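You operate a simulated robot arm through the tools that you are given. There is no shell and no other tool.

You are at the controls of a simulated robot arm. One attempt, no reset.

TASK
Close the carton, tape its seam with the strip from the tape drawer and label it.
Fine: both flaps flat; strip pressed on along the seam; drawer shut again; the label that the order card names, on the white square. Where these are worked on the way, their far stop is far enough and under half their travel is too little: tape drawer.

The check looks at the end state, three seconds after you hand in, the way a careful person would. Anything else that was tipped, shoved, dropped, spilled or broken makes it a failure.

THE ROBOT
A 6-joint arm with a two-finger parallel gripper, fixed in place. Base frame: the origin is at the foot of the arm, x ahead of it, y to its left, z up. Units: mm, rad, N and s.
With the tool pointing down near the work surface it reaches from about 140 to 860 mm from the base axis. Its first joint turns from -2.897 to 2.897 rad. Payload 3.91 kg.
The tool frame sits at the grasp point between the pads (the TCP): z along the fingers, y along the line on which they close. The tips reach 30 mm beyond it. Largest opening 110 mm; finger width 20, thickness 10; the body of the gripper, 48 by 112 mm, starts 55 mm behind the TCP.
Orientation is told as [roll, pitch, yaw] about the base's x, y, z axes, in that order, counted from this pose: with the fingers straight down and closing along the base's y, the tool's x points along the base's -x, its y along +y and its z along -z.

THE INTERFACE
- The arm moves only by the tool nudge_tool. Its argument "increments" is a list of rows, each a list of 7 numbers: the shift along the tool's x, y, z in mm, then the turn, a rotation vector about the tool's x, y, z in rad, then the finger opening in mm, from 0 to 110. In form: [[tx, ty, tz, ax, ay, az, grip], ...]. A call has 1 to 20 rows; each row is the pose to reach, as a shift and turn from the pose commanded when the call began, along the tool's axes at that moment. Rows are played at 5 a second. More than 50 mm and 0.15 rad between two rows, or a gripper value outside its range, and nothing of the call is played. A pose out of reach is approached as far as the arm can. The call stops where the force on the tool passes 90 N (or 10 N more than at its start, if that is more) or the arm is blocked; 0.2 s more then pass. Each finger travels about 153 mm/s and halts on what it meets, pressing with about 40 N; the grip force reading is that of the motor and also rises with nothing between the fingers. The clock runs only during rows and for 0.2 s after the last one: add rows that repeat a pose to give the fingers time. It gives the time, the measured TCP pose, the force on the tool (base axes), the opening and the grip force at its end, in the units of the frame above (readings bear some noise), with the torque about the TCP (base axes, N m) and any sound that the robot's microphone picked up.
- Cameras (640 x 400 px; columns grow to the right, rows downward): "scene" is fixed at [389.6, -506.9, 1565]; the picture's right is [0.30, 0.95, 0.00], its down [0.91, -0.29, -0.31] and it looks along [-0.30, 0.09, -0.95] (base axes); focal length 214 px, centre (320, 200). "wrist" rides on the gripper at [72, 17, -103] in the tool frame; the picture's right is [-0.23, 0.97, 0.00], its down [-0.76, -0.18, -0.62] and it looks along [-0.61, -0.14, 0.78] (tool axes); focal length 222 px, centre (320, 200). There is no depth. A picture from a camera that has moved, and an enlarged one, comes with that camera's place and axes in the base frame and with its lens. The place of the scene camera against the robot may be out by one fixed shift of up to 18 mm in any direction.
- grab_frame(camera): a new picture of that camera. The clock stands still meanwhile.
- enlarge(camera, box): a new picture of the part [left, top, right, bottom] of that camera's present view, enlarged. The clock stands still meanwhile.
- close_job(): hands the job in; it is judged then, once.

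Places have to be worked out from the pictures, the camera data and where the tool is seen. Open the gripper and draw the arm clear of the work before you hand the job in, unless the task says otherwise.

The tools are called after "Request:" as a command line: name --pt "numbers of a row" for each row, then --argument value for the rest, lists and objects as JSON in quotes. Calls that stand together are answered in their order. nudge_tool: Moves the arm, as the interface text tells. Its arguments: {"type":"object","properties":{"increments":{"type":"array"}},"required":["increments"]} The other tools are called the same way: grab_frame (camera) takes a picture; enlarge (camera, box) takes an enlarged picture of a part of a camera's view; close_job () hands the job in.

At the start:

```text
t: 0.0
tool_pos: [77.7, -421.9, 1224.8]
tool_rot: [0.001, -0.001, 0.001]
ft_force: [0.4, 0.4, 1.7]
torque: [0.01, 0.04, 0.02]
gripper_width: 110.2
gripper_force: 0.0
```

scene: 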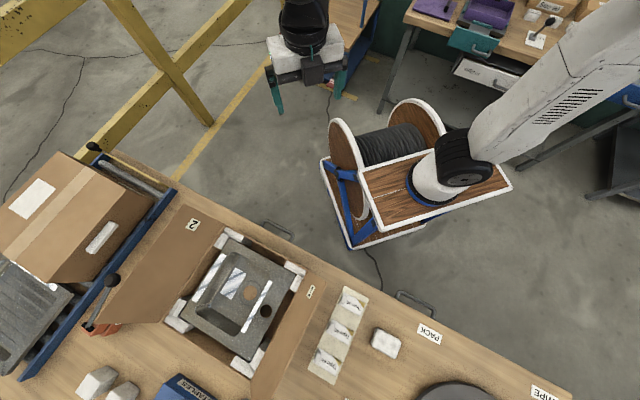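
wrist: 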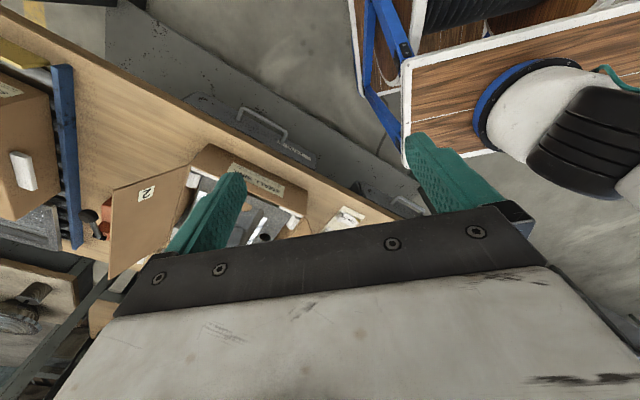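

The scene shows an open carton on a bench with two flaps, label sheets, and probably a drawer under the bench. I look closer before moving.

Request:
enlarge --camera "scene" --box '[80, 180, 340, 400]'

Request:
enlarge --camera "scene" --box '[240, 200, 480, 400]'

Request:
enlarge --camera "scene" --box '[0, 130, 200, 400]'

Request:
enlarge --camera "wrist" --box '[80, 60, 440, 280]'

```text
1.82 times, centred on (210, 290) of scene
camera zoom: at [389.6, -506.9, 1565.0], right [0.3, 0.95, 0.0], down [0.91, -0.29, -0.31], along [-0.3, 0.09, -0.95], focal length 390 px, centre (520, 36)
```

zoom: 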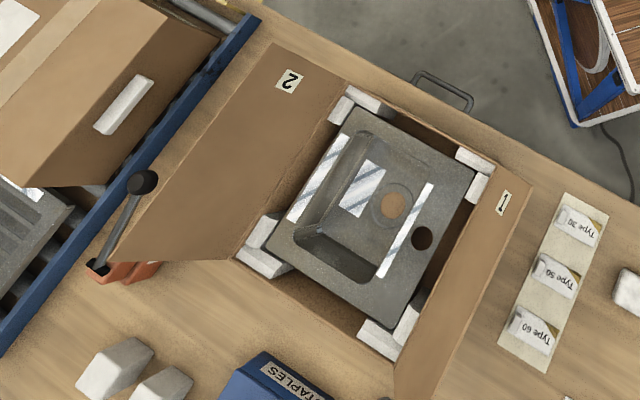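

```text
2.00 times, centred on (360, 300) of scene
camera zoom: at [389.6, -506.9, 1565.0], right [0.3, 0.95, 0.0], down [0.91, -0.29, -0.31], along [-0.3, 0.09, -0.95], focal length 429 px, centre (240, 0)
```

zoom: 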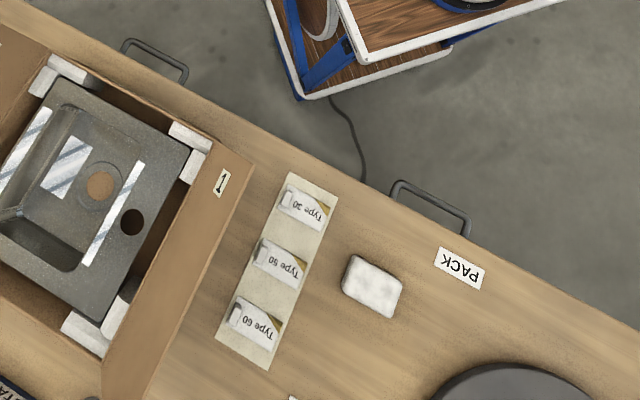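

```text
1.48 times, centred on (100, 265) of scene
camera zoom: at [389.6, -506.9, 1565.0], right [0.3, 0.95, 0.0], down [0.91, -0.29, -0.31], along [-0.3, 0.09, -0.95], focal length 318 px, centre (646, 104)
```

zoom: 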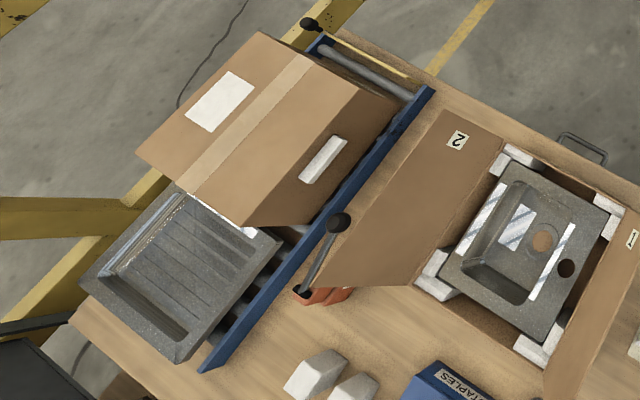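

```text
1.78 times, centred on (260, 170) of wrist
camera zoom: at [6.0, -403.6, 1328.2], right [0.23, 0.97, 0.0], down [0.76, -0.18, 0.62], along [0.61, -0.14, -0.78], focal length 395 px, centre (427, 253)
```

zoom: 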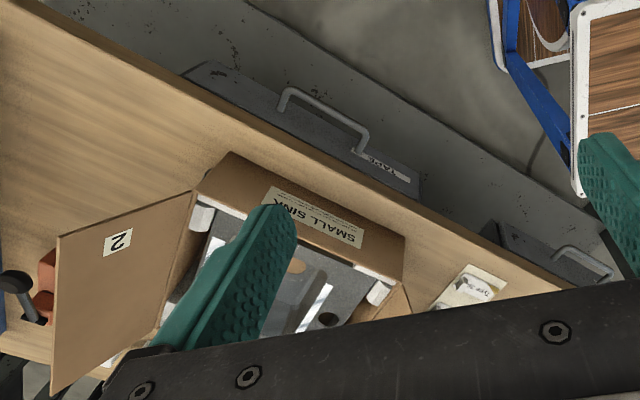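

The bench edge runs roughly 45° in the base frame, with the carton beyond it. I turn the gripper in place by -45° so that the wrist camera faces the bench squarely, then look.

Request:
nudge_tool --pt "0 0 0 0 0 0.13 110" --pt "0 0 0 0 0 0.26 110" --pt "0 0 0 0 0 0.39 110" --pt "0 0 0 0 0 0.52 110" --pt "0 0 0 0 0 0.65 110" --pt "0 0 0 0 0 0.785 110" --pt "0 0 0 0 0 0.785 110"

Request:
grab_frame --camera "wrist"

Request:
grab_frame --camera "scene"

```text
t: 1.6
tool_pos: [78.6, -421.7, 1225.7]
tool_rot: [-0.001, 0.0, -0.787]
ft_force: [0.7, 1.0, -0.6]
torque: [0.0, 0.0, 0.0]
gripper_width: 110.3
gripper_force: 0.2
```

```text
taken
camera wrist: at [38.6, -357.6, 1328.8], right [0.85, 0.53, 0.0], down [0.41, -0.66, 0.62], along [0.33, -0.53, -0.78], focal length 222 px, centre (320, 200)
```

wrist: 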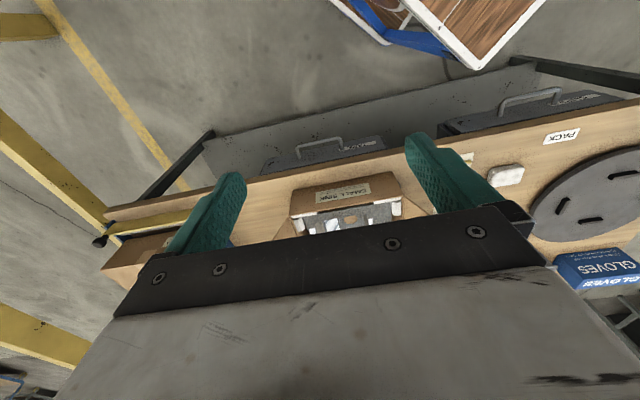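

```text
taken
```

scene: 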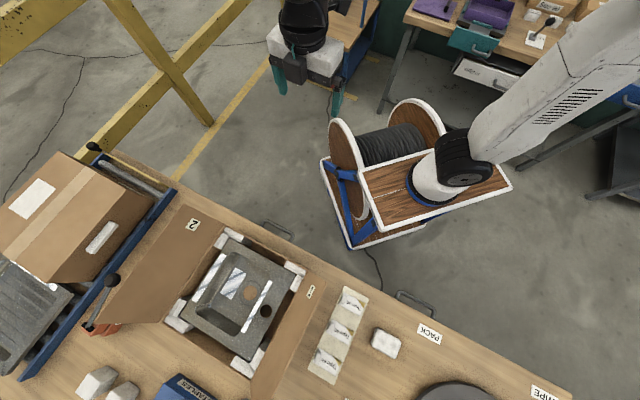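

The gripper now faces the bench, and two drawers with handles are visible. I enlarge the details, including the drawer labels and anything that could be the order card.

Request:
enlarge --camera "wrist" --box '[200, 80, 440, 250]'

Request:
enlarge --camera "wrist" --box '[420, 60, 640, 220]'

Request:
enlarge --camera "scene" --box '[400, 0, 600, 100]'

Request:
enlarge --camera "scene" --box '[300, 270, 580, 400]'

```text
2.35 times, centred on (320, 165) of wrist
camera zoom: at [38.6, -357.6, 1328.8], right [0.85, 0.53, 0.0], down [0.41, -0.66, 0.62], along [0.33, -0.53, -0.78], focal length 523 px, centre (320, 282)
```

zoom: 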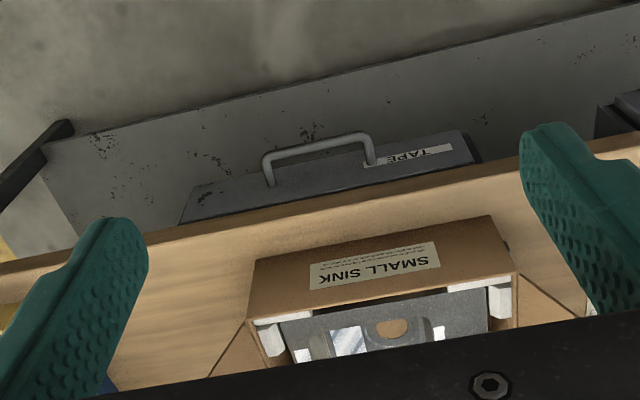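

```text
2.50 times, centred on (530, 140) of wrist
camera zoom: at [38.6, -357.6, 1328.8], right [0.85, 0.53, 0.0], down [0.41, -0.66, 0.62], along [0.33, -0.53, -0.78], focal length 555 px, centre (-205, 350)
```

zoom: 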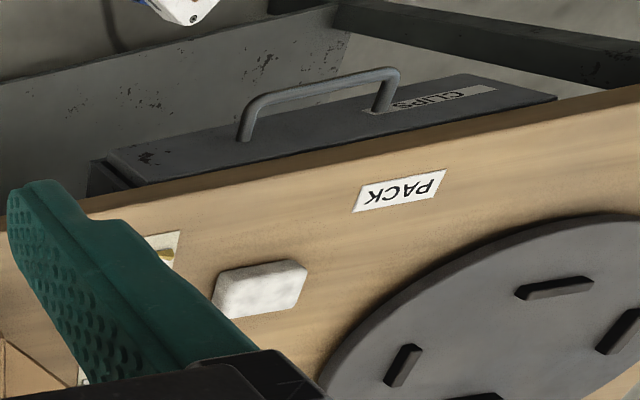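

```text
3.20 times, centred on (500, 50) of scene
camera zoom: at [389.6, -506.9, 1565.0], right [0.3, 0.95, 0.0], down [0.91, -0.29, -0.31], along [-0.3, 0.09, -0.95], focal length 686 px, centre (-256, 680)
```

zoom: 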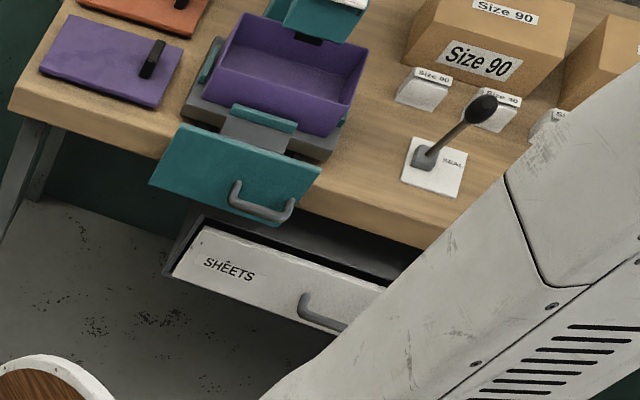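

```text
2.29 times, centred on (440, 335) of scene
camera zoom: at [389.6, -506.9, 1565.0], right [0.3, 0.95, 0.0], down [0.91, -0.29, -0.31], along [-0.3, 0.09, -0.95], focal length 490 px, centre (46, -109)
```

zoom: 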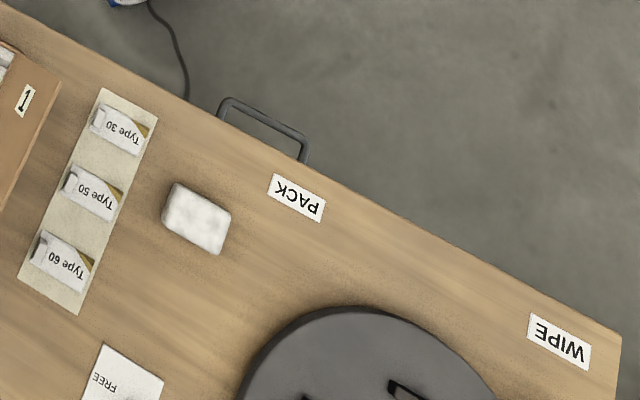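

The tape drawer is left and the clips drawer is right; the "SMALL SINK" carton is in front of the tape drawer. The order card isn't visible yet, so I move forward above the bench to survey.

Request:
nudge_tool --pt "-45 5 -5 0 0 0 110" --pt "-90 10 -10 0 0 0 110" --pt "-135 15 -15 0 0 0 110" --pt "-180 20 -20 0 0 0 110" --pt "-225 25 -25 0 0 0 110" --pt "-260 30 -30 0 0 0 110" --pt "-260 30 -30 0 0 0 110"

Request:
grab_frame --camera "wrist"

Request:
grab_frame --camera "scene"

```text
t: 3.2
tool_pos: [283.0, -582.7, 1260.7]
tool_rot: [0.0, 0.001, -0.786]
ft_force: [0.3, 0.6, 0.0]
torque: [0.02, 0.0, -0.01]
gripper_width: 110.1
gripper_force: 0.0
```

```text
taken
camera wrist: at [243.2, -518.3, 1364.1], right [0.85, 0.53, 0.0], down [0.41, -0.66, 0.62], along [0.33, -0.53, -0.78], focal length 222 px, centre (320, 200)
```

wrist: 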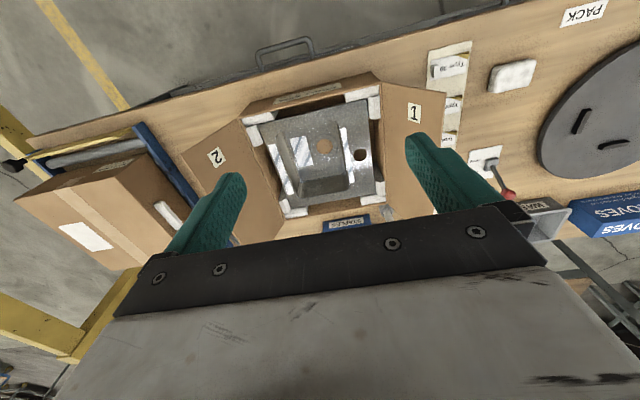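

```text
taken
```

scene: 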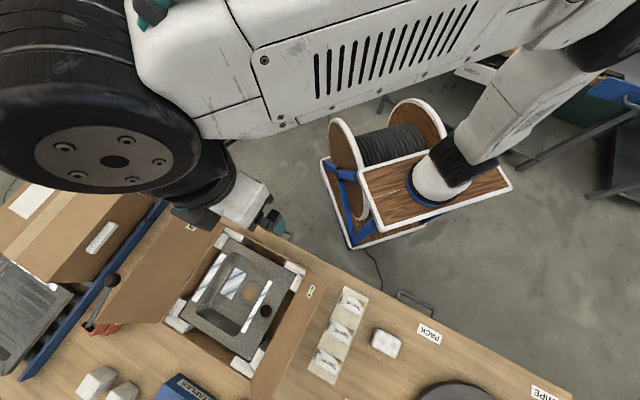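

The view is better now; I enlarge the parts of the wrist image to find the order card and the labels.

Request:
enlarge --camera "wrist" --box '[380, 0, 640, 240]'

Request:
enlarge --camera "wrist" --box '[170, 70, 430, 240]'

Request:
enlarge --camera "wrist" --box '[0, 90, 240, 300]'

```text
1.67 times, centred on (510, 120) of wrist
camera zoom: at [243.2, -518.3, 1364.1], right [0.85, 0.53, 0.0], down [0.41, -0.66, 0.62], along [0.33, -0.53, -0.78], focal length 370 px, centre (3, 333)
```

zoom: 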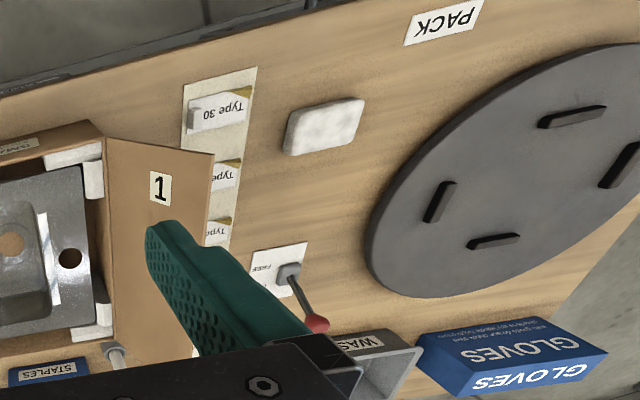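

```text
2.35 times, centred on (300, 155) of wrist
camera zoom: at [243.2, -518.3, 1364.1], right [0.85, 0.53, 0.0], down [0.41, -0.66, 0.62], along [0.33, -0.53, -0.78], focal length 523 px, centre (367, 306)
```

zoom: 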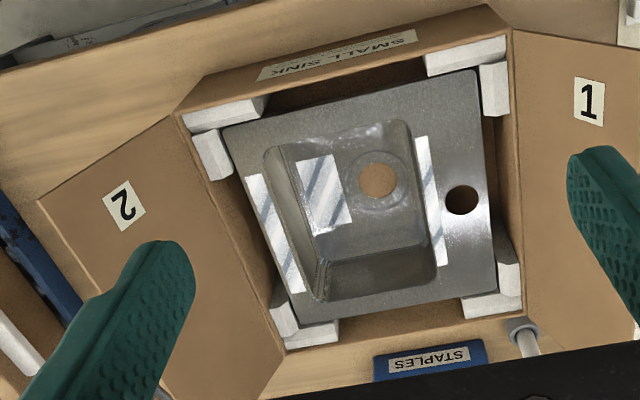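

```text
1.90 times, centred on (120, 195) of wrist
camera zoom: at [243.2, -518.3, 1364.1], right [0.85, 0.53, 0.0], down [0.41, -0.66, 0.62], along [0.33, -0.53, -0.78], focal length 423 px, centre (701, 210)
```

zoom: 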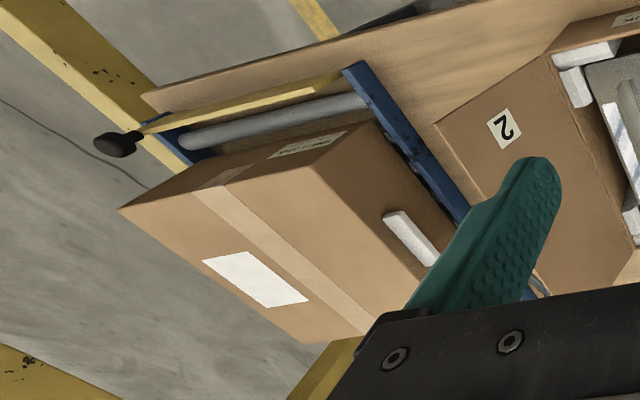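

No order card yet; the back of the bench is hidden by the gripper. I move further forward over the carton at this height, well above the flaps, to look at the rear of the bench.

Request:
nudge_tool --pt "-45 15 0 0 0 0 110" --pt "-90 30 0 0 0 0 110" --pt "-130 60 0 0 0 0 110" --pt "-160 90 0 0 0 0 110" --pt "-160 120 0 0 0 0 110" --pt "-160 120 0 0 0 0 110"

Request:
grab_frame --camera "wrist"

Request:
grab_frame --camera "scene"

```text
t: 4.6
tool_pos: [480.6, -612.3, 1255.5]
tool_rot: [0.001, 0.001, -0.785]
ft_force: [0.6, -0.2, -0.5]
torque: [-0.01, -0.04, -0.01]
gripper_width: 109.9
gripper_force: 0.0
```

```text
taken
camera wrist: at [441.4, -547.3, 1358.5], right [0.85, 0.53, 0.0], down [0.41, -0.66, 0.62], along [0.33, -0.53, -0.78], focal length 222 px, centre (320, 200)
```

wrist: 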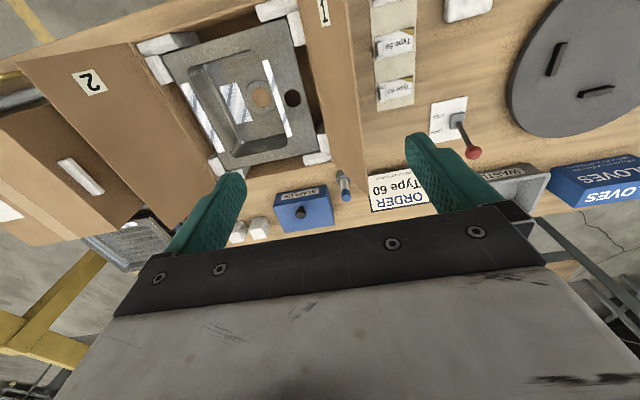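

```text
taken
```

scene: 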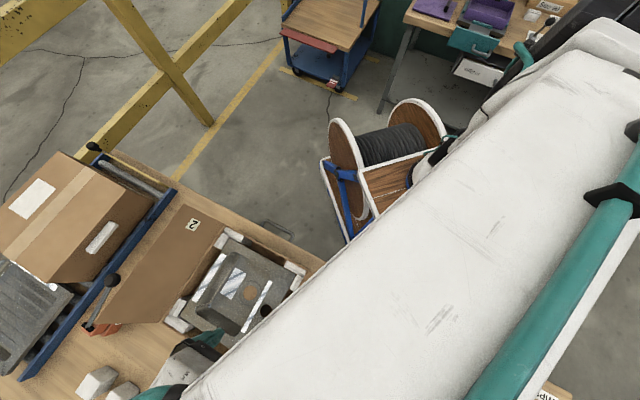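

The order card is there, and reads "Type 60". I enlarge it and the surroundings to confirm.

Request:
enlarge --camera "wrist" --box '[340, 0, 520, 220]'

Request:
enlarge --camera "wrist" --box '[130, 0, 380, 250]'

Request:
enlarge --camera "wrist" --box '[0, 0, 250, 260]'

```text
1.82 times, centred on (430, 110) of wrist
camera zoom: at [441.4, -547.3, 1358.5], right [0.85, 0.53, 0.0], down [0.41, -0.66, 0.62], along [0.33, -0.53, -0.78], focal length 404 px, centre (120, 364)
```

zoom: 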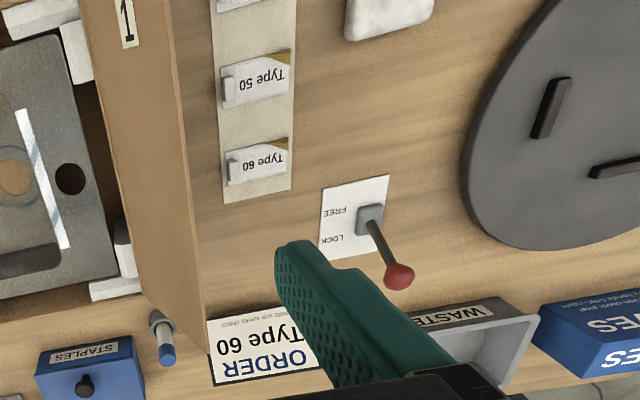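

```text
1.60 times, centred on (255, 125) of wrist
camera zoom: at [441.4, -547.3, 1358.5], right [0.85, 0.53, 0.0], down [0.41, -0.66, 0.62], along [0.33, -0.53, -0.78], focal length 355 px, centre (424, 320)
```

zoom: 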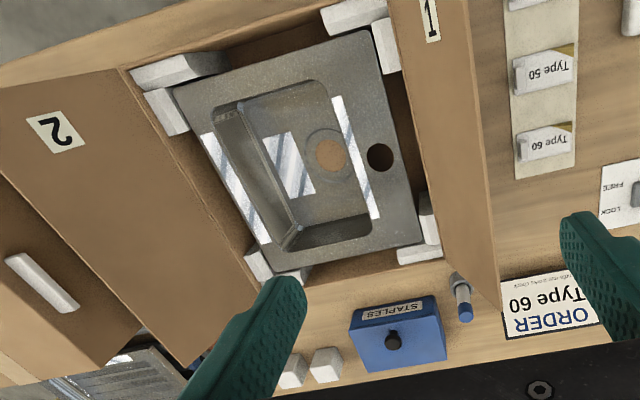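

```text
1.54 times, centred on (125, 130) of wrist
camera zoom: at [441.4, -547.3, 1358.5], right [0.85, 0.53, 0.0], down [0.41, -0.66, 0.62], along [0.33, -0.53, -0.78], focal length 342 px, centre (620, 308)
```

zoom: 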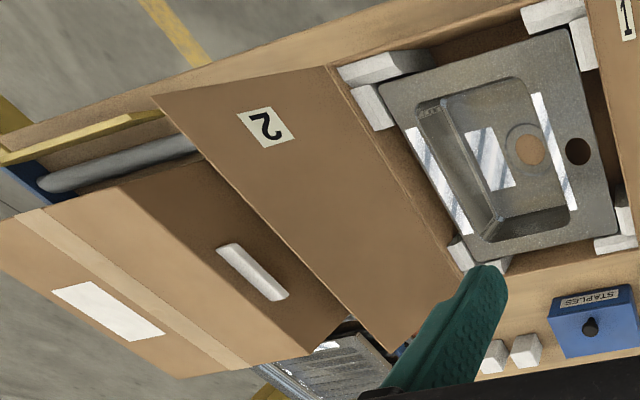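

The order names Type 60. From the two wrist views I triangulate the carton rim at z≈885, front-left corner (186,-741), about 291 wide and 310 deep, with both flaps leaning ~20° outward. I start with flap 1 (marked first): close the fingers and go down outside it.

Request:
nudge_tool --pt "0 45 0 0 0 0 60" --pt "-10 90 0 0 0 0 10" --pt "-10 110 0 0 0 0 0" --pt "-10 110 48 0 0 0 0" --pt "-10 110 96 0 0 0 0" --pt "-10 110 144 0 0 0 0" --pt "-10 110 192 0 0 0 0" --pt "-10 110 192 0 0 0 0"

Request:
grab_frame --camera "wrist"

Request:
grab_frame --camera "scene"

```text
t: 6.4
tool_pos: [566.7, -539.1, 1062.6]
tool_rot: [-0.001, -0.001, -0.785]
ft_force: [-0.6, -0.3, 0.3]
torque: [-0.02, 0.01, 0.03]
gripper_width: 0.0
gripper_force: 37.6
```

```text
taken
camera wrist: at [527.4, -475.4, 1165.9], right [0.85, 0.53, 0.0], down [0.41, -0.66, 0.62], along [0.33, -0.53, -0.78], focal length 222 px, centre (320, 200)
```

wrist: 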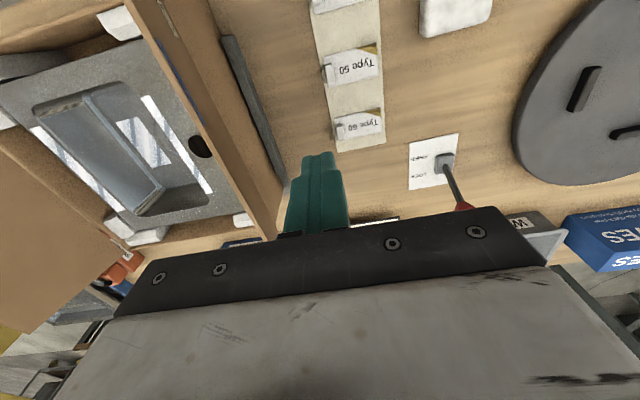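

```text
taken
```

scene: 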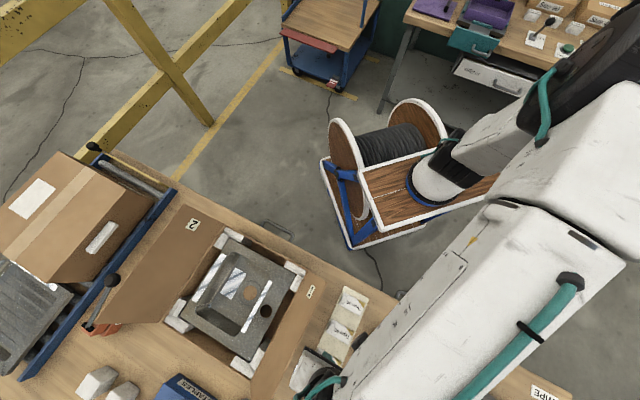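

The tool is outside flap 1 with fingers closed. I now lower slightly and push the flap inwards along an arc over its hinge, stopping just above flat.

Request:
nudge_tool --pt "0 -42 42 0 0 0 0" --pt "0 -72 57 0 0 0 0" --pt "0 -92 57 0 0 0 0" --pt "0 -112 57 0 0 0 0" --pt "0 -132 57 0 0 0 0" --pt "0 -152 62 0 0 0 0" --pt "0 -172 72 0 0 0 0" --pt "0 -190 87 0 0 0 0" --pt "0 -202 107 0 0 0 0" --pt "0 -209 127 0 0 0 0" --pt "0 -212 140 0 0 0 0" --pt "0 -212 140 0 0 0 0"

Request:
grab_frame --camera "wrist"

Request:
grab_frame --camera "scene"

```text
refused: row 1 steps farther than a row can; nothing moved
```

```text
taken
camera wrist: at [527.4, -475.4, 1165.9], right [0.85, 0.53, 0.0], down [0.41, -0.66, 0.62], along [0.33, -0.53, -0.78], focal length 222 px, centre (320, 200)
```

wrist: 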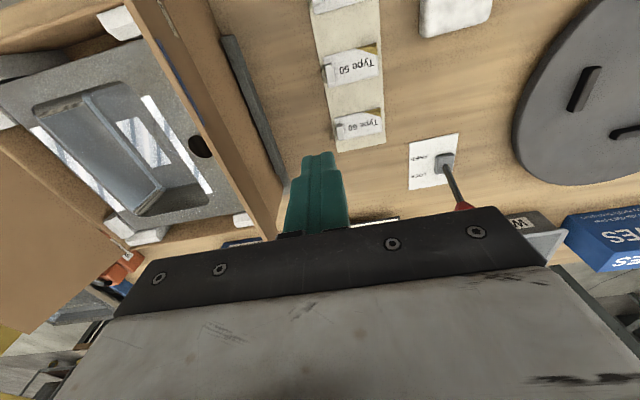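

```text
taken
```

scene: 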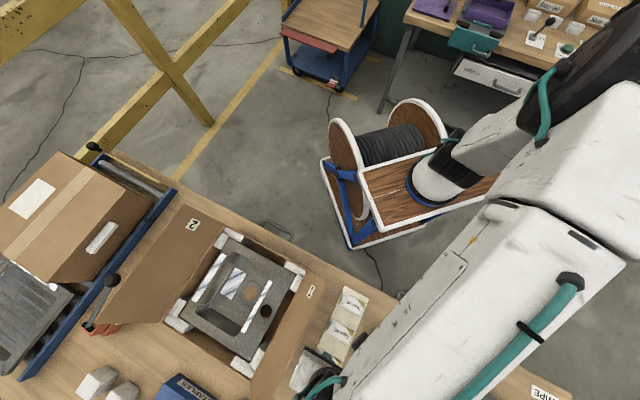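

The first step was over 50 mm, so nothing moved. I split that step and replay the same arc.

Request:
nudge_tool --pt "0 -21 21 0 0 0 0" --pt "0 -42 42 0 0 0 0" --pt "0 -72 57 0 0 0 0" --pt "0 -92 57 0 0 0 0" --pt "0 -112 57 0 0 0 0" --pt "0 -132 57 0 0 0 0" --pt "0 -152 62 0 0 0 0" --pt "0 -172 72 0 0 0 0" --pt "0 -190 87 0 0 0 0" --pt "0 -202 107 0 0 0 0" --pt "0 -209 127 0 0 0 0" --pt "0 -212 140 0 0 0 0" --pt "0 -212 140 0 0 0 0"

Request:
grab_frame --camera "wrist"

Request:
grab_frame --camera "scene"

```text
t: 9.2
tool_pos: [418.0, -691.0, 928.0]
tool_rot: [-0.002, -0.006, -0.784]
ft_force: [15.6, 15.1, 57.6]
torque: [0.73, -0.38, 0.04]
gripper_width: 0.3
gripper_force: 37.5
```

```text
taken
camera wrist: at [377.6, -625.1, 1030.6], right [0.85, 0.53, 0.0], down [0.41, -0.66, 0.63], along [0.33, -0.53, -0.78], focal length 222 px, centre (320, 200)
```

wrist: 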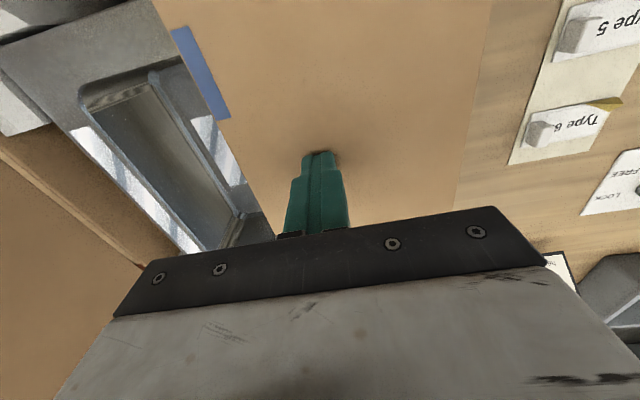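

```text
taken
```

scene: 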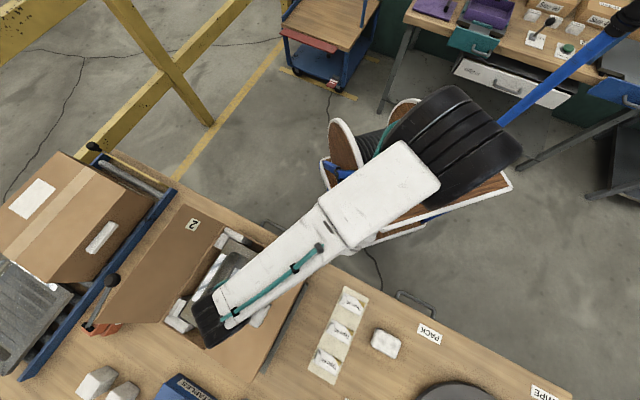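

Flap 1 is pressed down (57 N, tip at z≈898). I lift off gently and check whether it stays flat.

Request:
nudge_tool --pt "0 0 -10 0 0 0 0" --pt "0 0 -40 0 0 0 0" --pt "0 0 -80 0 0 0 0" --pt "0 0 -125 0 0 0 0" --pt "40 0 -165 0 0 0 0" --pt "80 0 -190 0 0 0 0" --pt "80 0 -190 0 0 0 0"

Request:
grab_frame --camera "wrist"

Request:
grab_frame --camera "scene"

```text
refused: row 5 steps farther than a row can; nothing moved
```

```text
taken
camera wrist: at [377.6, -625.1, 1030.6], right [0.85, 0.53, 0.0], down [0.41, -0.66, 0.63], along [0.33, -0.53, -0.78], focal length 222 px, centre (320, 200)
```

wrist: 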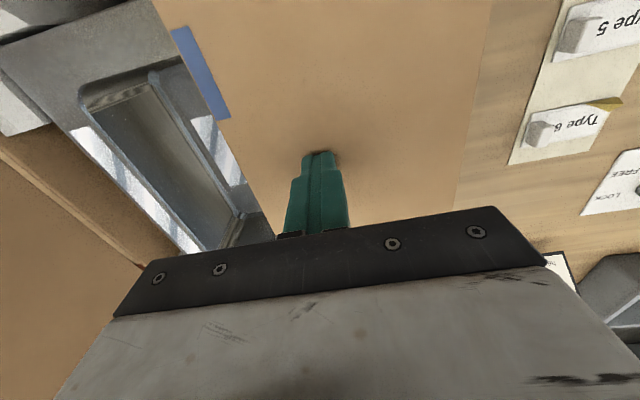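

```text
taken
```

scene: 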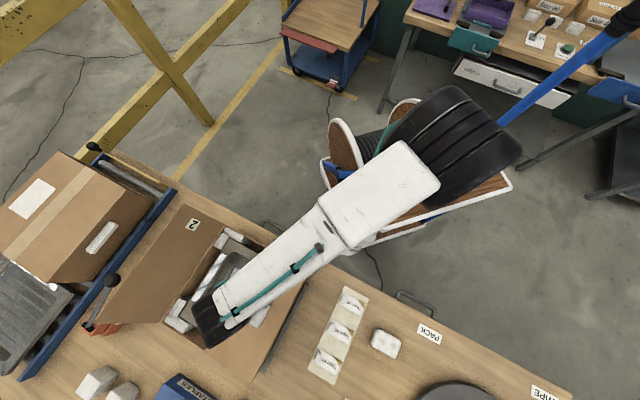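

The combined step exceeded 50 mm, so I replay the lift with smaller steps.

Request:
nudge_tool --pt "0 0 -10 0 0 0 0" --pt "0 0 -40 0 0 0 0" --pt "0 0 -80 0 0 0 0" --pt "0 0 -125 0 0 0 0" --pt "25 0 -160 0 0 0 0" --pt "55 0 -190 0 0 0 0" --pt "55 0 -190 0 0 0 0"

Request:
grab_frame --camera "wrist"

Request:
grab_frame --camera "scene"

```text
t: 10.8
tool_pos: [379.7, -652.3, 1112.1]
tool_rot: [0.0, -0.001, -0.786]
ft_force: [-1.0, -0.1, -0.7]
torque: [0.02, -0.01, 0.0]
gripper_width: 0.0
gripper_force: 37.2
```

```text
taken
camera wrist: at [339.6, -587.1, 1215.3], right [0.85, 0.53, 0.0], down [0.41, -0.66, 0.62], along [0.33, -0.53, -0.78], focal length 222 px, centre (320, 200)
```

wrist: 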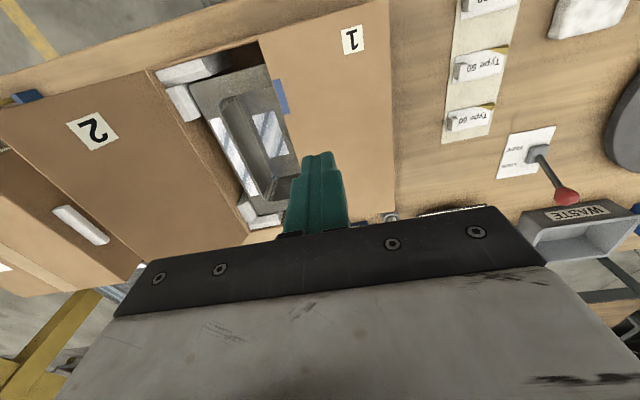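

```text
taken
```

scene: 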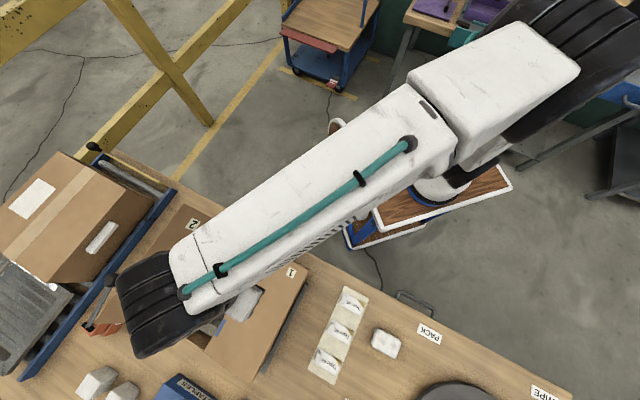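

Flap 1 stays closed. I zoom in on it to see the blue tab and how flat it lies.

Request:
enlarge --camera "wrist" --box '[130, 10, 420, 240]'

```text
1.74 times, centred on (275, 125) of wrist
camera zoom: at [339.6, -587.1, 1215.3], right [0.85, 0.53, 0.0], down [0.41, -0.66, 0.62], along [0.33, -0.53, -0.78], focal length 386 px, centre (398, 330)
```

zoom: 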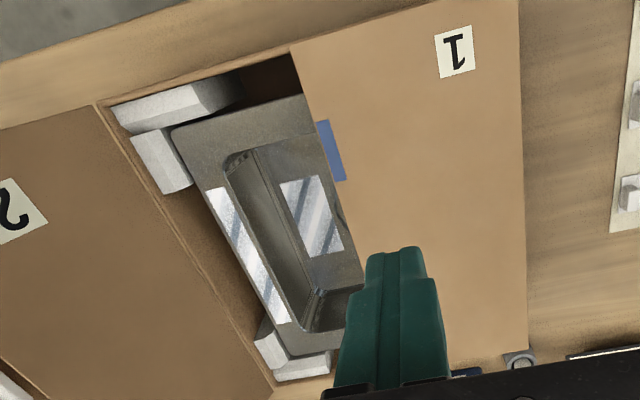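

Flap 1 is closed with its free edge at about the middle (seam at e1≈146 mm from the left wall). Next I travel high over flap 2 to its outer side.

Request:
nudge_tool --pt "0 -40 -20 0 0 0 0" --pt "0 -85 -30 0 0 0 0" --pt "0 -130 -30 0 0 0 0" --pt "0 -175 -30 0 0 0 0" --pt "5 -220 -30 0 0 0 0" --pt "10 -265 -30 0 0 0 0" --pt "10 -310 -30 0 0 0 0" --pt "10 -330 -30 0 0 0 0" --pt "10 -330 -30 0 0 0 0"

Request:
grab_frame --camera "wrist"

Request:
grab_frame --camera "scene"

```text
t: 12.8
tool_pos: [152.3, -830.6, 1128.6]
tool_rot: [0.0, -0.001, -0.785]
ft_force: [-0.3, -0.5, 0.4]
torque: [-0.03, 0.0, 0.01]
gripper_width: 0.0
gripper_force: 37.6
out of reach, approached as far as the arm can: row 6, 7, 8, 9
```

```text
taken
camera wrist: at [112.1, -766.3, 1232.2], right [0.85, 0.53, 0.0], down [0.41, -0.66, 0.62], along [0.33, -0.53, -0.78], focal length 222 px, centre (320, 200)
```

wrist: 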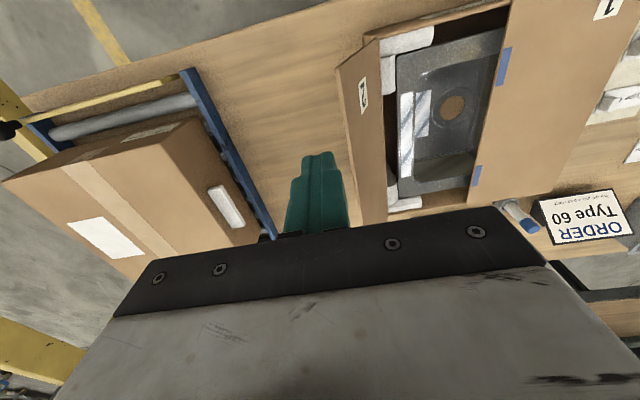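

```text
taken
```

scene: 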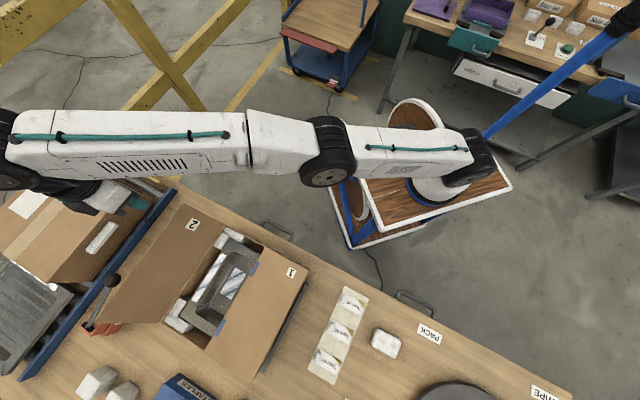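

The arm reached its limit at (152,-831): it's about 37 mm outside flap 2's tip near the front. I pull back a bit toward the front, also to learn how the commanded pose was clamped.

Request:
nudge_tool --pt "30 0 0 0 0 0 0" --pt "30 0 0 0 0 0 0"

Request:
enlarge --camera "wrist" --box '[260, 0, 560, 240]'

```text
t: 13.4
tool_pos: [128.5, -808.5, 1128.8]
tool_rot: [0.0, 0.001, -0.786]
ft_force: [-0.2, -0.8, 0.4]
torque: [0.02, 0.01, -0.01]
gripper_width: 0.1
gripper_force: 37.3
```

```text
1.67 times, centred on (410, 120) of wrist
camera zoom: at [87.9, -743.9, 1232.3], right [0.85, 0.53, 0.0], down [0.41, -0.66, 0.62], along [0.33, -0.53, -0.78], focal length 370 px, centre (170, 333)
```

zoom: 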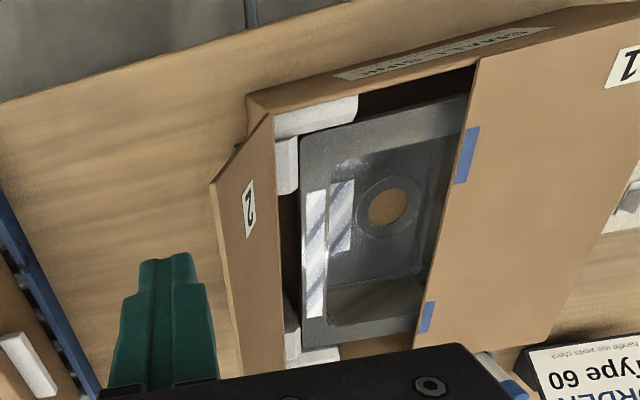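

The commanded pose was clamped, so I'm at e1≈-88, e2≈7. I descend outside flap 2 and push it over its hinge along the mirrored arc.

Request:
nudge_tool --pt "-11 0 40 0 0 0 0" --pt "-11 0 80 0 0 0 0" --pt "-11 0 114 0 0 0 0" --pt "-11 0 114 0 0 0 0"

Request:
grab_frame --camera "wrist"

Request:
grab_frame --camera "scene"

```text
t: 14.4
tool_pos: [135.0, -816.1, 1013.6]
tool_rot: [0.0, 0.001, -0.787]
ft_force: [0.0, -0.3, 0.3]
torque: [0.02, 0.01, 0.04]
gripper_width: 0.0
gripper_force: 37.9
```

```text
taken
camera wrist: at [95.7, -751.0, 1117.4], right [0.85, 0.53, 0.0], down [0.41, -0.66, 0.62], along [0.33, -0.53, -0.78], focal length 222 px, centre (320, 200)
```

wrist: 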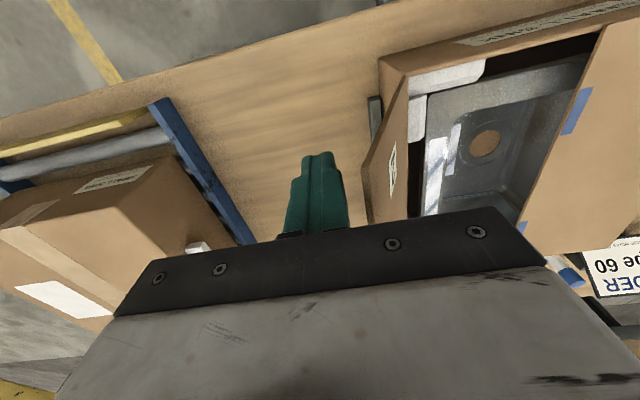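

```text
taken
```

scene: 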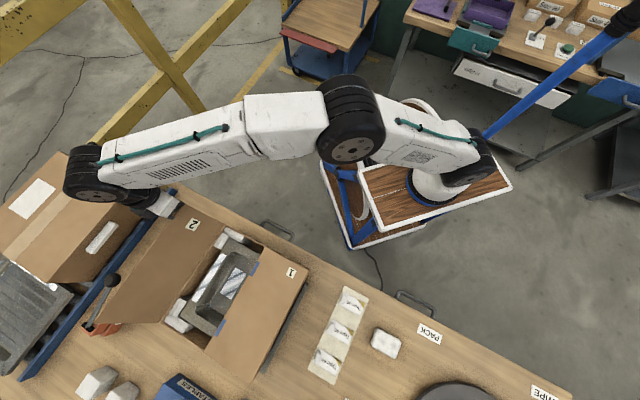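

The fingers are now outside flap 2, lower than its top edge, with no contact. I push it over now.

Request:
nudge_tool --pt "-20 29 0 0 0 0 0" --pt "-20 49 4 0 0 0 0" --pt "-20 69 8 0 0 0 0" --pt "-20 89 8 0 0 0 0" --pt "-20 109 8 0 0 0 0" --pt "-20 129 13 0 0 0 0" --pt "-20 149 23 0 0 0 0" --pt "-20 167 38 0 0 0 0" --pt "-20 179 58 0 0 0 0" --pt "-20 186 76 0 0 0 0" --pt "-20 189 86 0 0 0 0" --pt "-20 189 90 0 0 0 0" --pt "-20 189 90 0 0 0 0"

Request:
grab_frame --camera "wrist"

Request:
grab_frame --camera "scene"

```text
t: 17.2
tool_pos: [282.5, -697.4, 927.8]
tool_rot: [-0.007, -0.007, -0.787]
ft_force: [-6.1, 1.2, 56.8]
torque: [0.07, 0.38, 0.03]
gripper_width: 0.3
gripper_force: 38.0
```

```text
taken
camera wrist: at [243.0, -631.5, 1029.9], right [0.85, 0.53, 0.0], down [0.41, -0.66, 0.63], along [0.33, -0.54, -0.78], focal length 222 px, centre (320, 200)
```

wrist: 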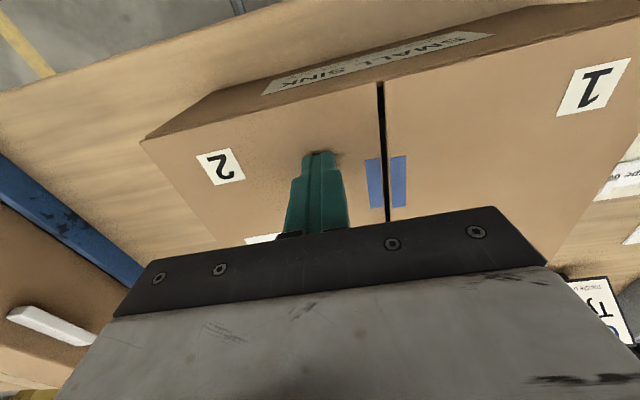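

```text
taken
```

scene: 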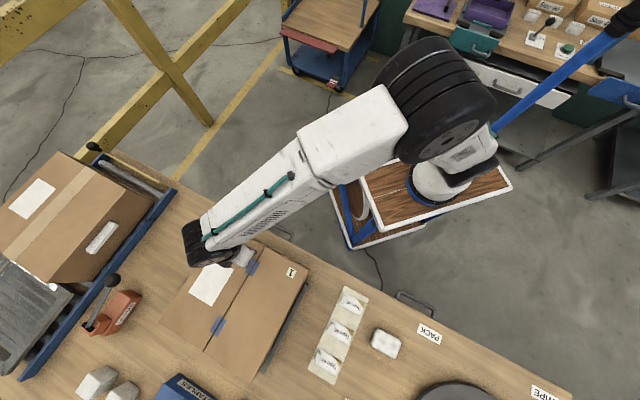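

Both flaps are down; blue marks flank the seam on each flap, and a white square appears on flap 2. I lift off and look from above.

Request:
nudge_tool --pt "0 0 -10 0 0 0 0" --pt "0 0 -40 0 0 0 0" --pt "0 0 -80 0 0 0 0" --pt "30 20 -115 0 0 0 0" --pt "60 40 -145 0 0 0 0" --pt "90 60 -175 0 0 0 0" --pt "120 60 -215 0 0 0 0" --pt "120 60 -215 0 0 0 0"

Request:
grab_frame --camera "wrist"

Request:
enlarge --camera "scene" --box '[60, 200, 380, 400]'

```text
refused: row 4 steps farther than a row can; nothing moved
```

```text
taken
camera wrist: at [243.0, -631.5, 1029.9], right [0.85, 0.53, 0.0], down [0.41, -0.66, 0.63], along [0.33, -0.54, -0.78], focal length 222 px, centre (320, 200)
```

wrist: 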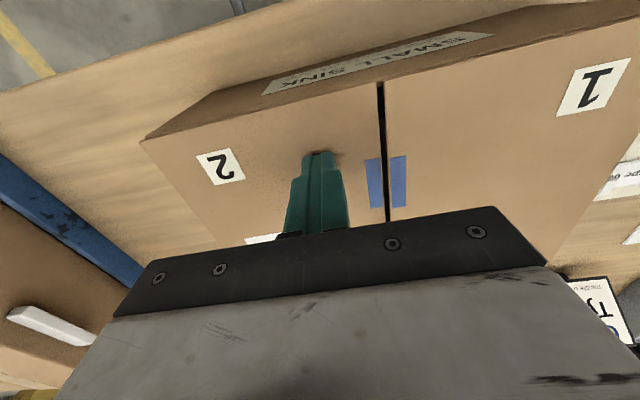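

```text
2.00 times, centred on (220, 300) of scene
camera zoom: at [389.6, -506.9, 1565.0], right [0.3, 0.95, 0.0], down [0.91, -0.29, -0.31], along [-0.3, 0.09, -0.95], focal length 429 px, centre (520, 0)
```

zoom: 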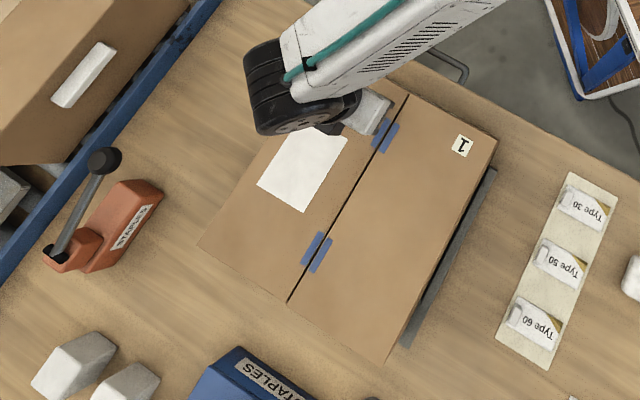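

I keep each step under 50 mm combined and redo the lift.

Request:
nudge_tool --pt "0 0 -10 0 0 0 0" --pt "0 0 -40 0 0 0 0" --pt "0 0 -80 0 0 0 0" --pt "20 15 -115 0 0 0 0" --pt "45 30 -150 0 0 0 0" --pt "70 45 -185 0 0 0 0" --pt "100 60 -215 0 0 0 0" --pt "120 60 -250 0 0 0 0" --pt "120 60 -250 0 0 0 0"

Request:
grab_frame --camera "wrist"

Request:
enlarge --camera "scene" --box '[60, 200, 380, 400]'

```text
t: 19.2
tool_pos: [237.9, -569.1, 1174.1]
tool_rot: [0.0, 0.002, -0.784]
ft_force: [0.1, 0.2, 0.3]
torque: [0.05, 0.01, -0.03]
gripper_width: 0.0
gripper_force: 37.5
```

```text
taken
camera wrist: at [198.0, -504.6, 1277.1], right [0.85, 0.53, 0.0], down [0.41, -0.66, 0.62], along [0.33, -0.53, -0.78], focal length 222 px, centre (320, 200)
```

wrist: 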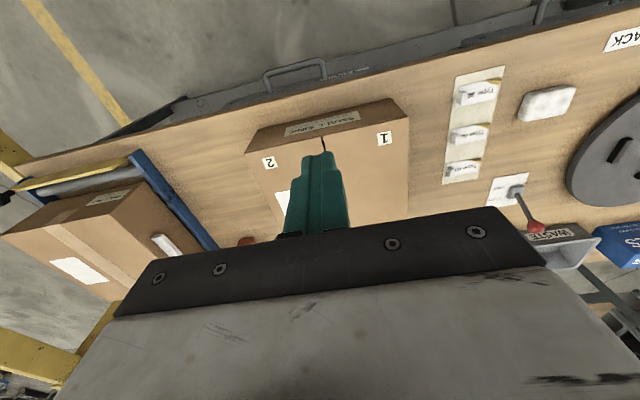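

```text
2.00 times, centred on (220, 300) of scene
camera zoom: at [389.6, -506.9, 1565.0], right [0.3, 0.95, 0.0], down [0.91, -0.29, -0.31], along [-0.3, 0.09, -0.95], focal length 429 px, centre (520, 0)
```

zoom: 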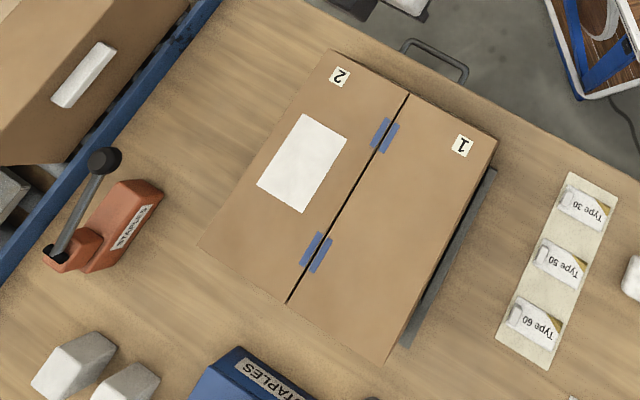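

Both flaps stay flat. Now the tape drawer: I enlarge its handle in the wrist view.

Request:
enlarge --camera "wrist" --box '[170, 20, 430, 220]'

Request:
enlarge --camera "scene" --box '[240, 200, 320, 250]'

```text
2.00 times, centred on (300, 120) of wrist
camera zoom: at [198.0, -504.6, 1277.1], right [0.85, 0.53, 0.0], down [0.41, -0.66, 0.62], along [0.33, -0.53, -0.78], focal length 444 px, centre (360, 360)
```

zoom: 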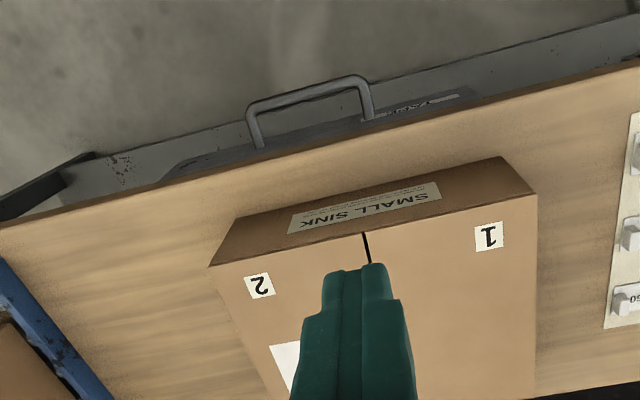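

```text
8.00 times, centred on (280, 225) of scene
camera zoom: at [389.6, -506.9, 1565.0], right [0.3, 0.95, 0.0], down [0.91, -0.29, -0.31], along [-0.3, 0.09, -0.95], focal length 1716 px, centre (640, 0)
```

zoom: 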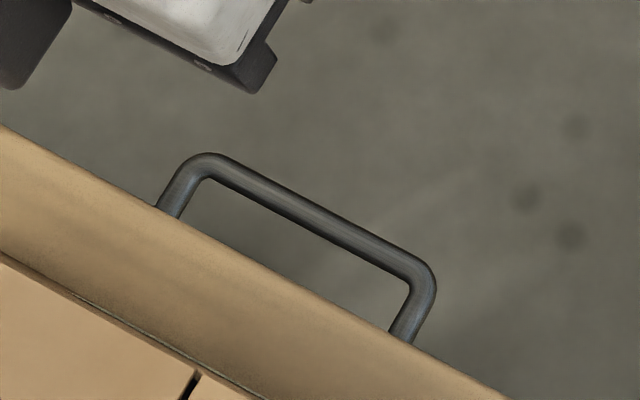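

I estimate the handle bar at about (185,-606,680), parallel to the bench edge. I move in front of the bench edge and lower for a close, accurate view of the handle.

Request:
nudge_tool --pt "20 -15 30 0 0 0 0" --pt "45 -30 60 0 0 0 0" --pt "70 -45 90 0 0 0 0" --pt "90 -60 125 0 0 0 0" --pt "90 -60 170 0 0 0 0" --pt "90 -60 215 0 0 0 0" --pt "90 -60 250 0 0 0 0" --pt "90 -60 250 0 0 0 0"

Request:
grab_frame --camera "wrist"

Request:
enlarge --camera "scene" --box '[200, 170, 360, 270]'

```text
t: 21.0
tool_pos: [137.6, -548.3, 923.6]
tool_rot: [0.0, -0.001, -0.786]
ft_force: [0.8, -0.3, -1.2]
torque: [-0.01, -0.03, 0.01]
gripper_width: 0.0
gripper_force: 37.2
```

```text
taken
camera wrist: at [96.5, -483.6, 1026.9], right [0.85, 0.53, 0.0], down [0.41, -0.66, 0.62], along [0.33, -0.53, -0.78], focal length 222 px, centre (320, 200)
```

wrist: 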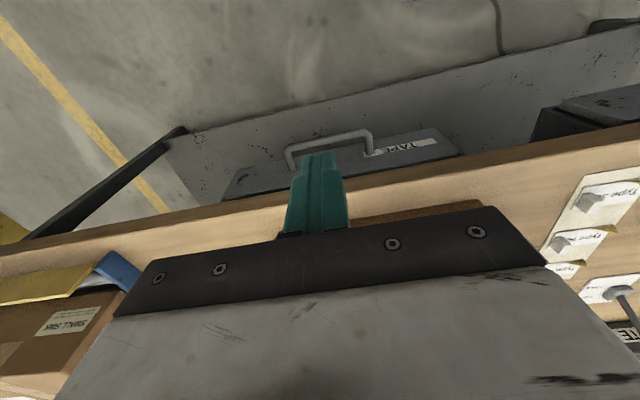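

```text
4.00 times, centred on (280, 220) of scene
camera zoom: at [389.6, -506.9, 1565.0], right [0.3, 0.95, 0.0], down [0.91, -0.29, -0.31], along [-0.3, 0.09, -0.95], focal length 858 px, centre (480, 120)
```

zoom: 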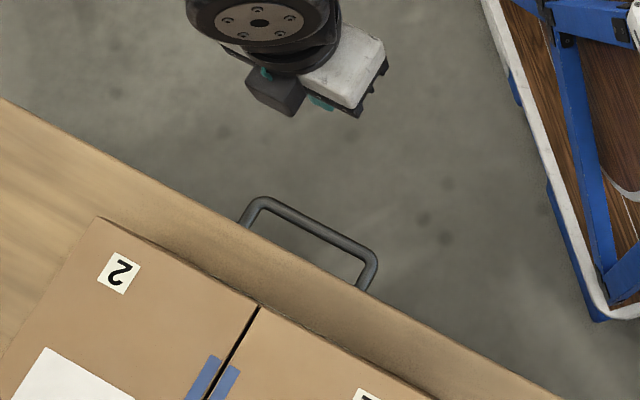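

The handle and TAPE drawer front are clearly visible; I zoom for measurements.

Request:
enlarge --camera "wrist" --box '[200, 100, 500, 260]'

```text
2.13 times, centred on (350, 180) of wrist
camera zoom: at [96.5, -483.6, 1026.9], right [0.85, 0.53, 0.0], down [0.41, -0.66, 0.62], along [0.33, -0.53, -0.78], focal length 474 px, centre (256, 243)
```

zoom: 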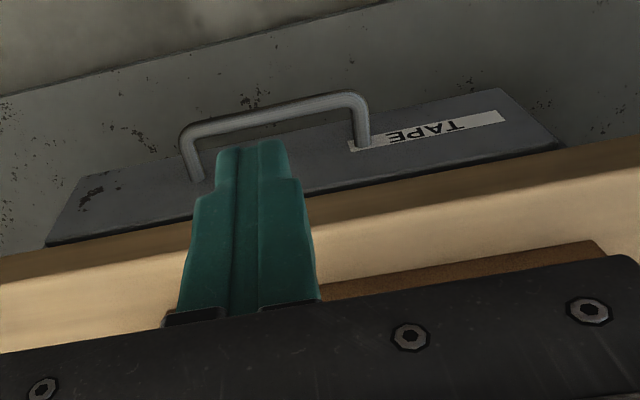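

Handle bar mid is at (184,-606,682), bar about 43 mm off the drawer front. I tilt the tool about 20° (tips toward the drawer) so the body clears the bench edge, and go above the gap behind the bar.

Request:
nudge_tool --pt "-10 -2 20 0 -0.1 0 0" --pt "-30 -4 50 0 -0.2 0 0" --pt "-50 -6 80 0 -0.3 0 0" --pt "-70 -8 110 0 -0.349 0 0" --pt "-89 -8 140 0 -0.349 0 0" --pt "-89 -8 165 0 -0.349 0 0" --pt "-89 -8 165 0 -0.349 0 0"

Request:
grab_frame --camera "wrist"

Request:
enlarge --camera "scene" --box '[200, 170, 360, 270]'

```text
t: 22.6
tool_pos: [194.3, -616.2, 755.9]
tool_rot: [0.001, -0.349, -0.784]
ft_force: [-0.9, 0.2, 0.3]
torque: [0.01, -0.03, -0.02]
gripper_width: 0.0
gripper_force: 37.9
```

```text
taken
camera wrist: at [132.0, -530.8, 828.6], right [0.84, 0.54, 0.08], down [0.23, -0.48, 0.85], along [0.49, -0.69, -0.53], focal length 222 px, centre (320, 200)
```

wrist: 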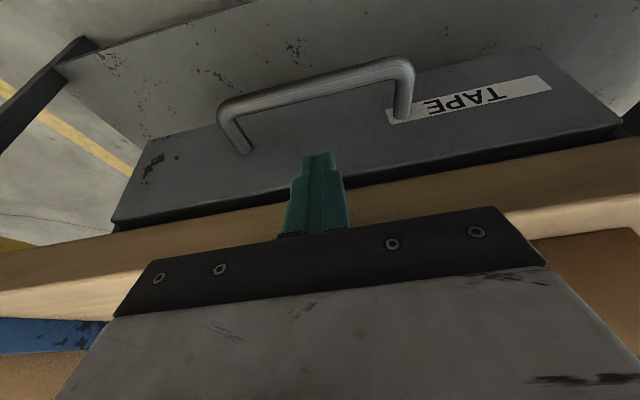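

```text
4.00 times, centred on (280, 220) of scene
camera zoom: at [389.6, -506.9, 1565.0], right [0.3, 0.95, 0.0], down [0.91, -0.29, -0.31], along [-0.3, 0.09, -0.95], focal length 858 px, centre (480, 120)
```

zoom: 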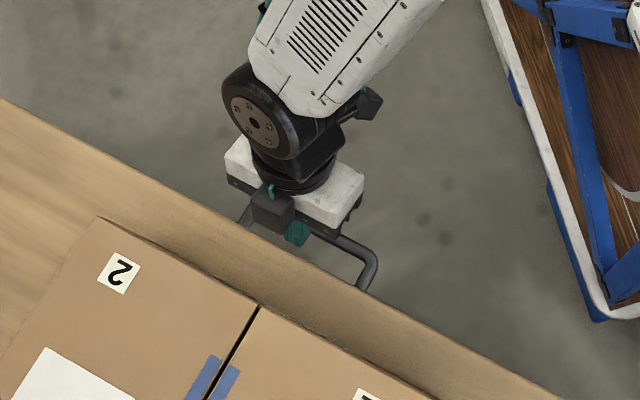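

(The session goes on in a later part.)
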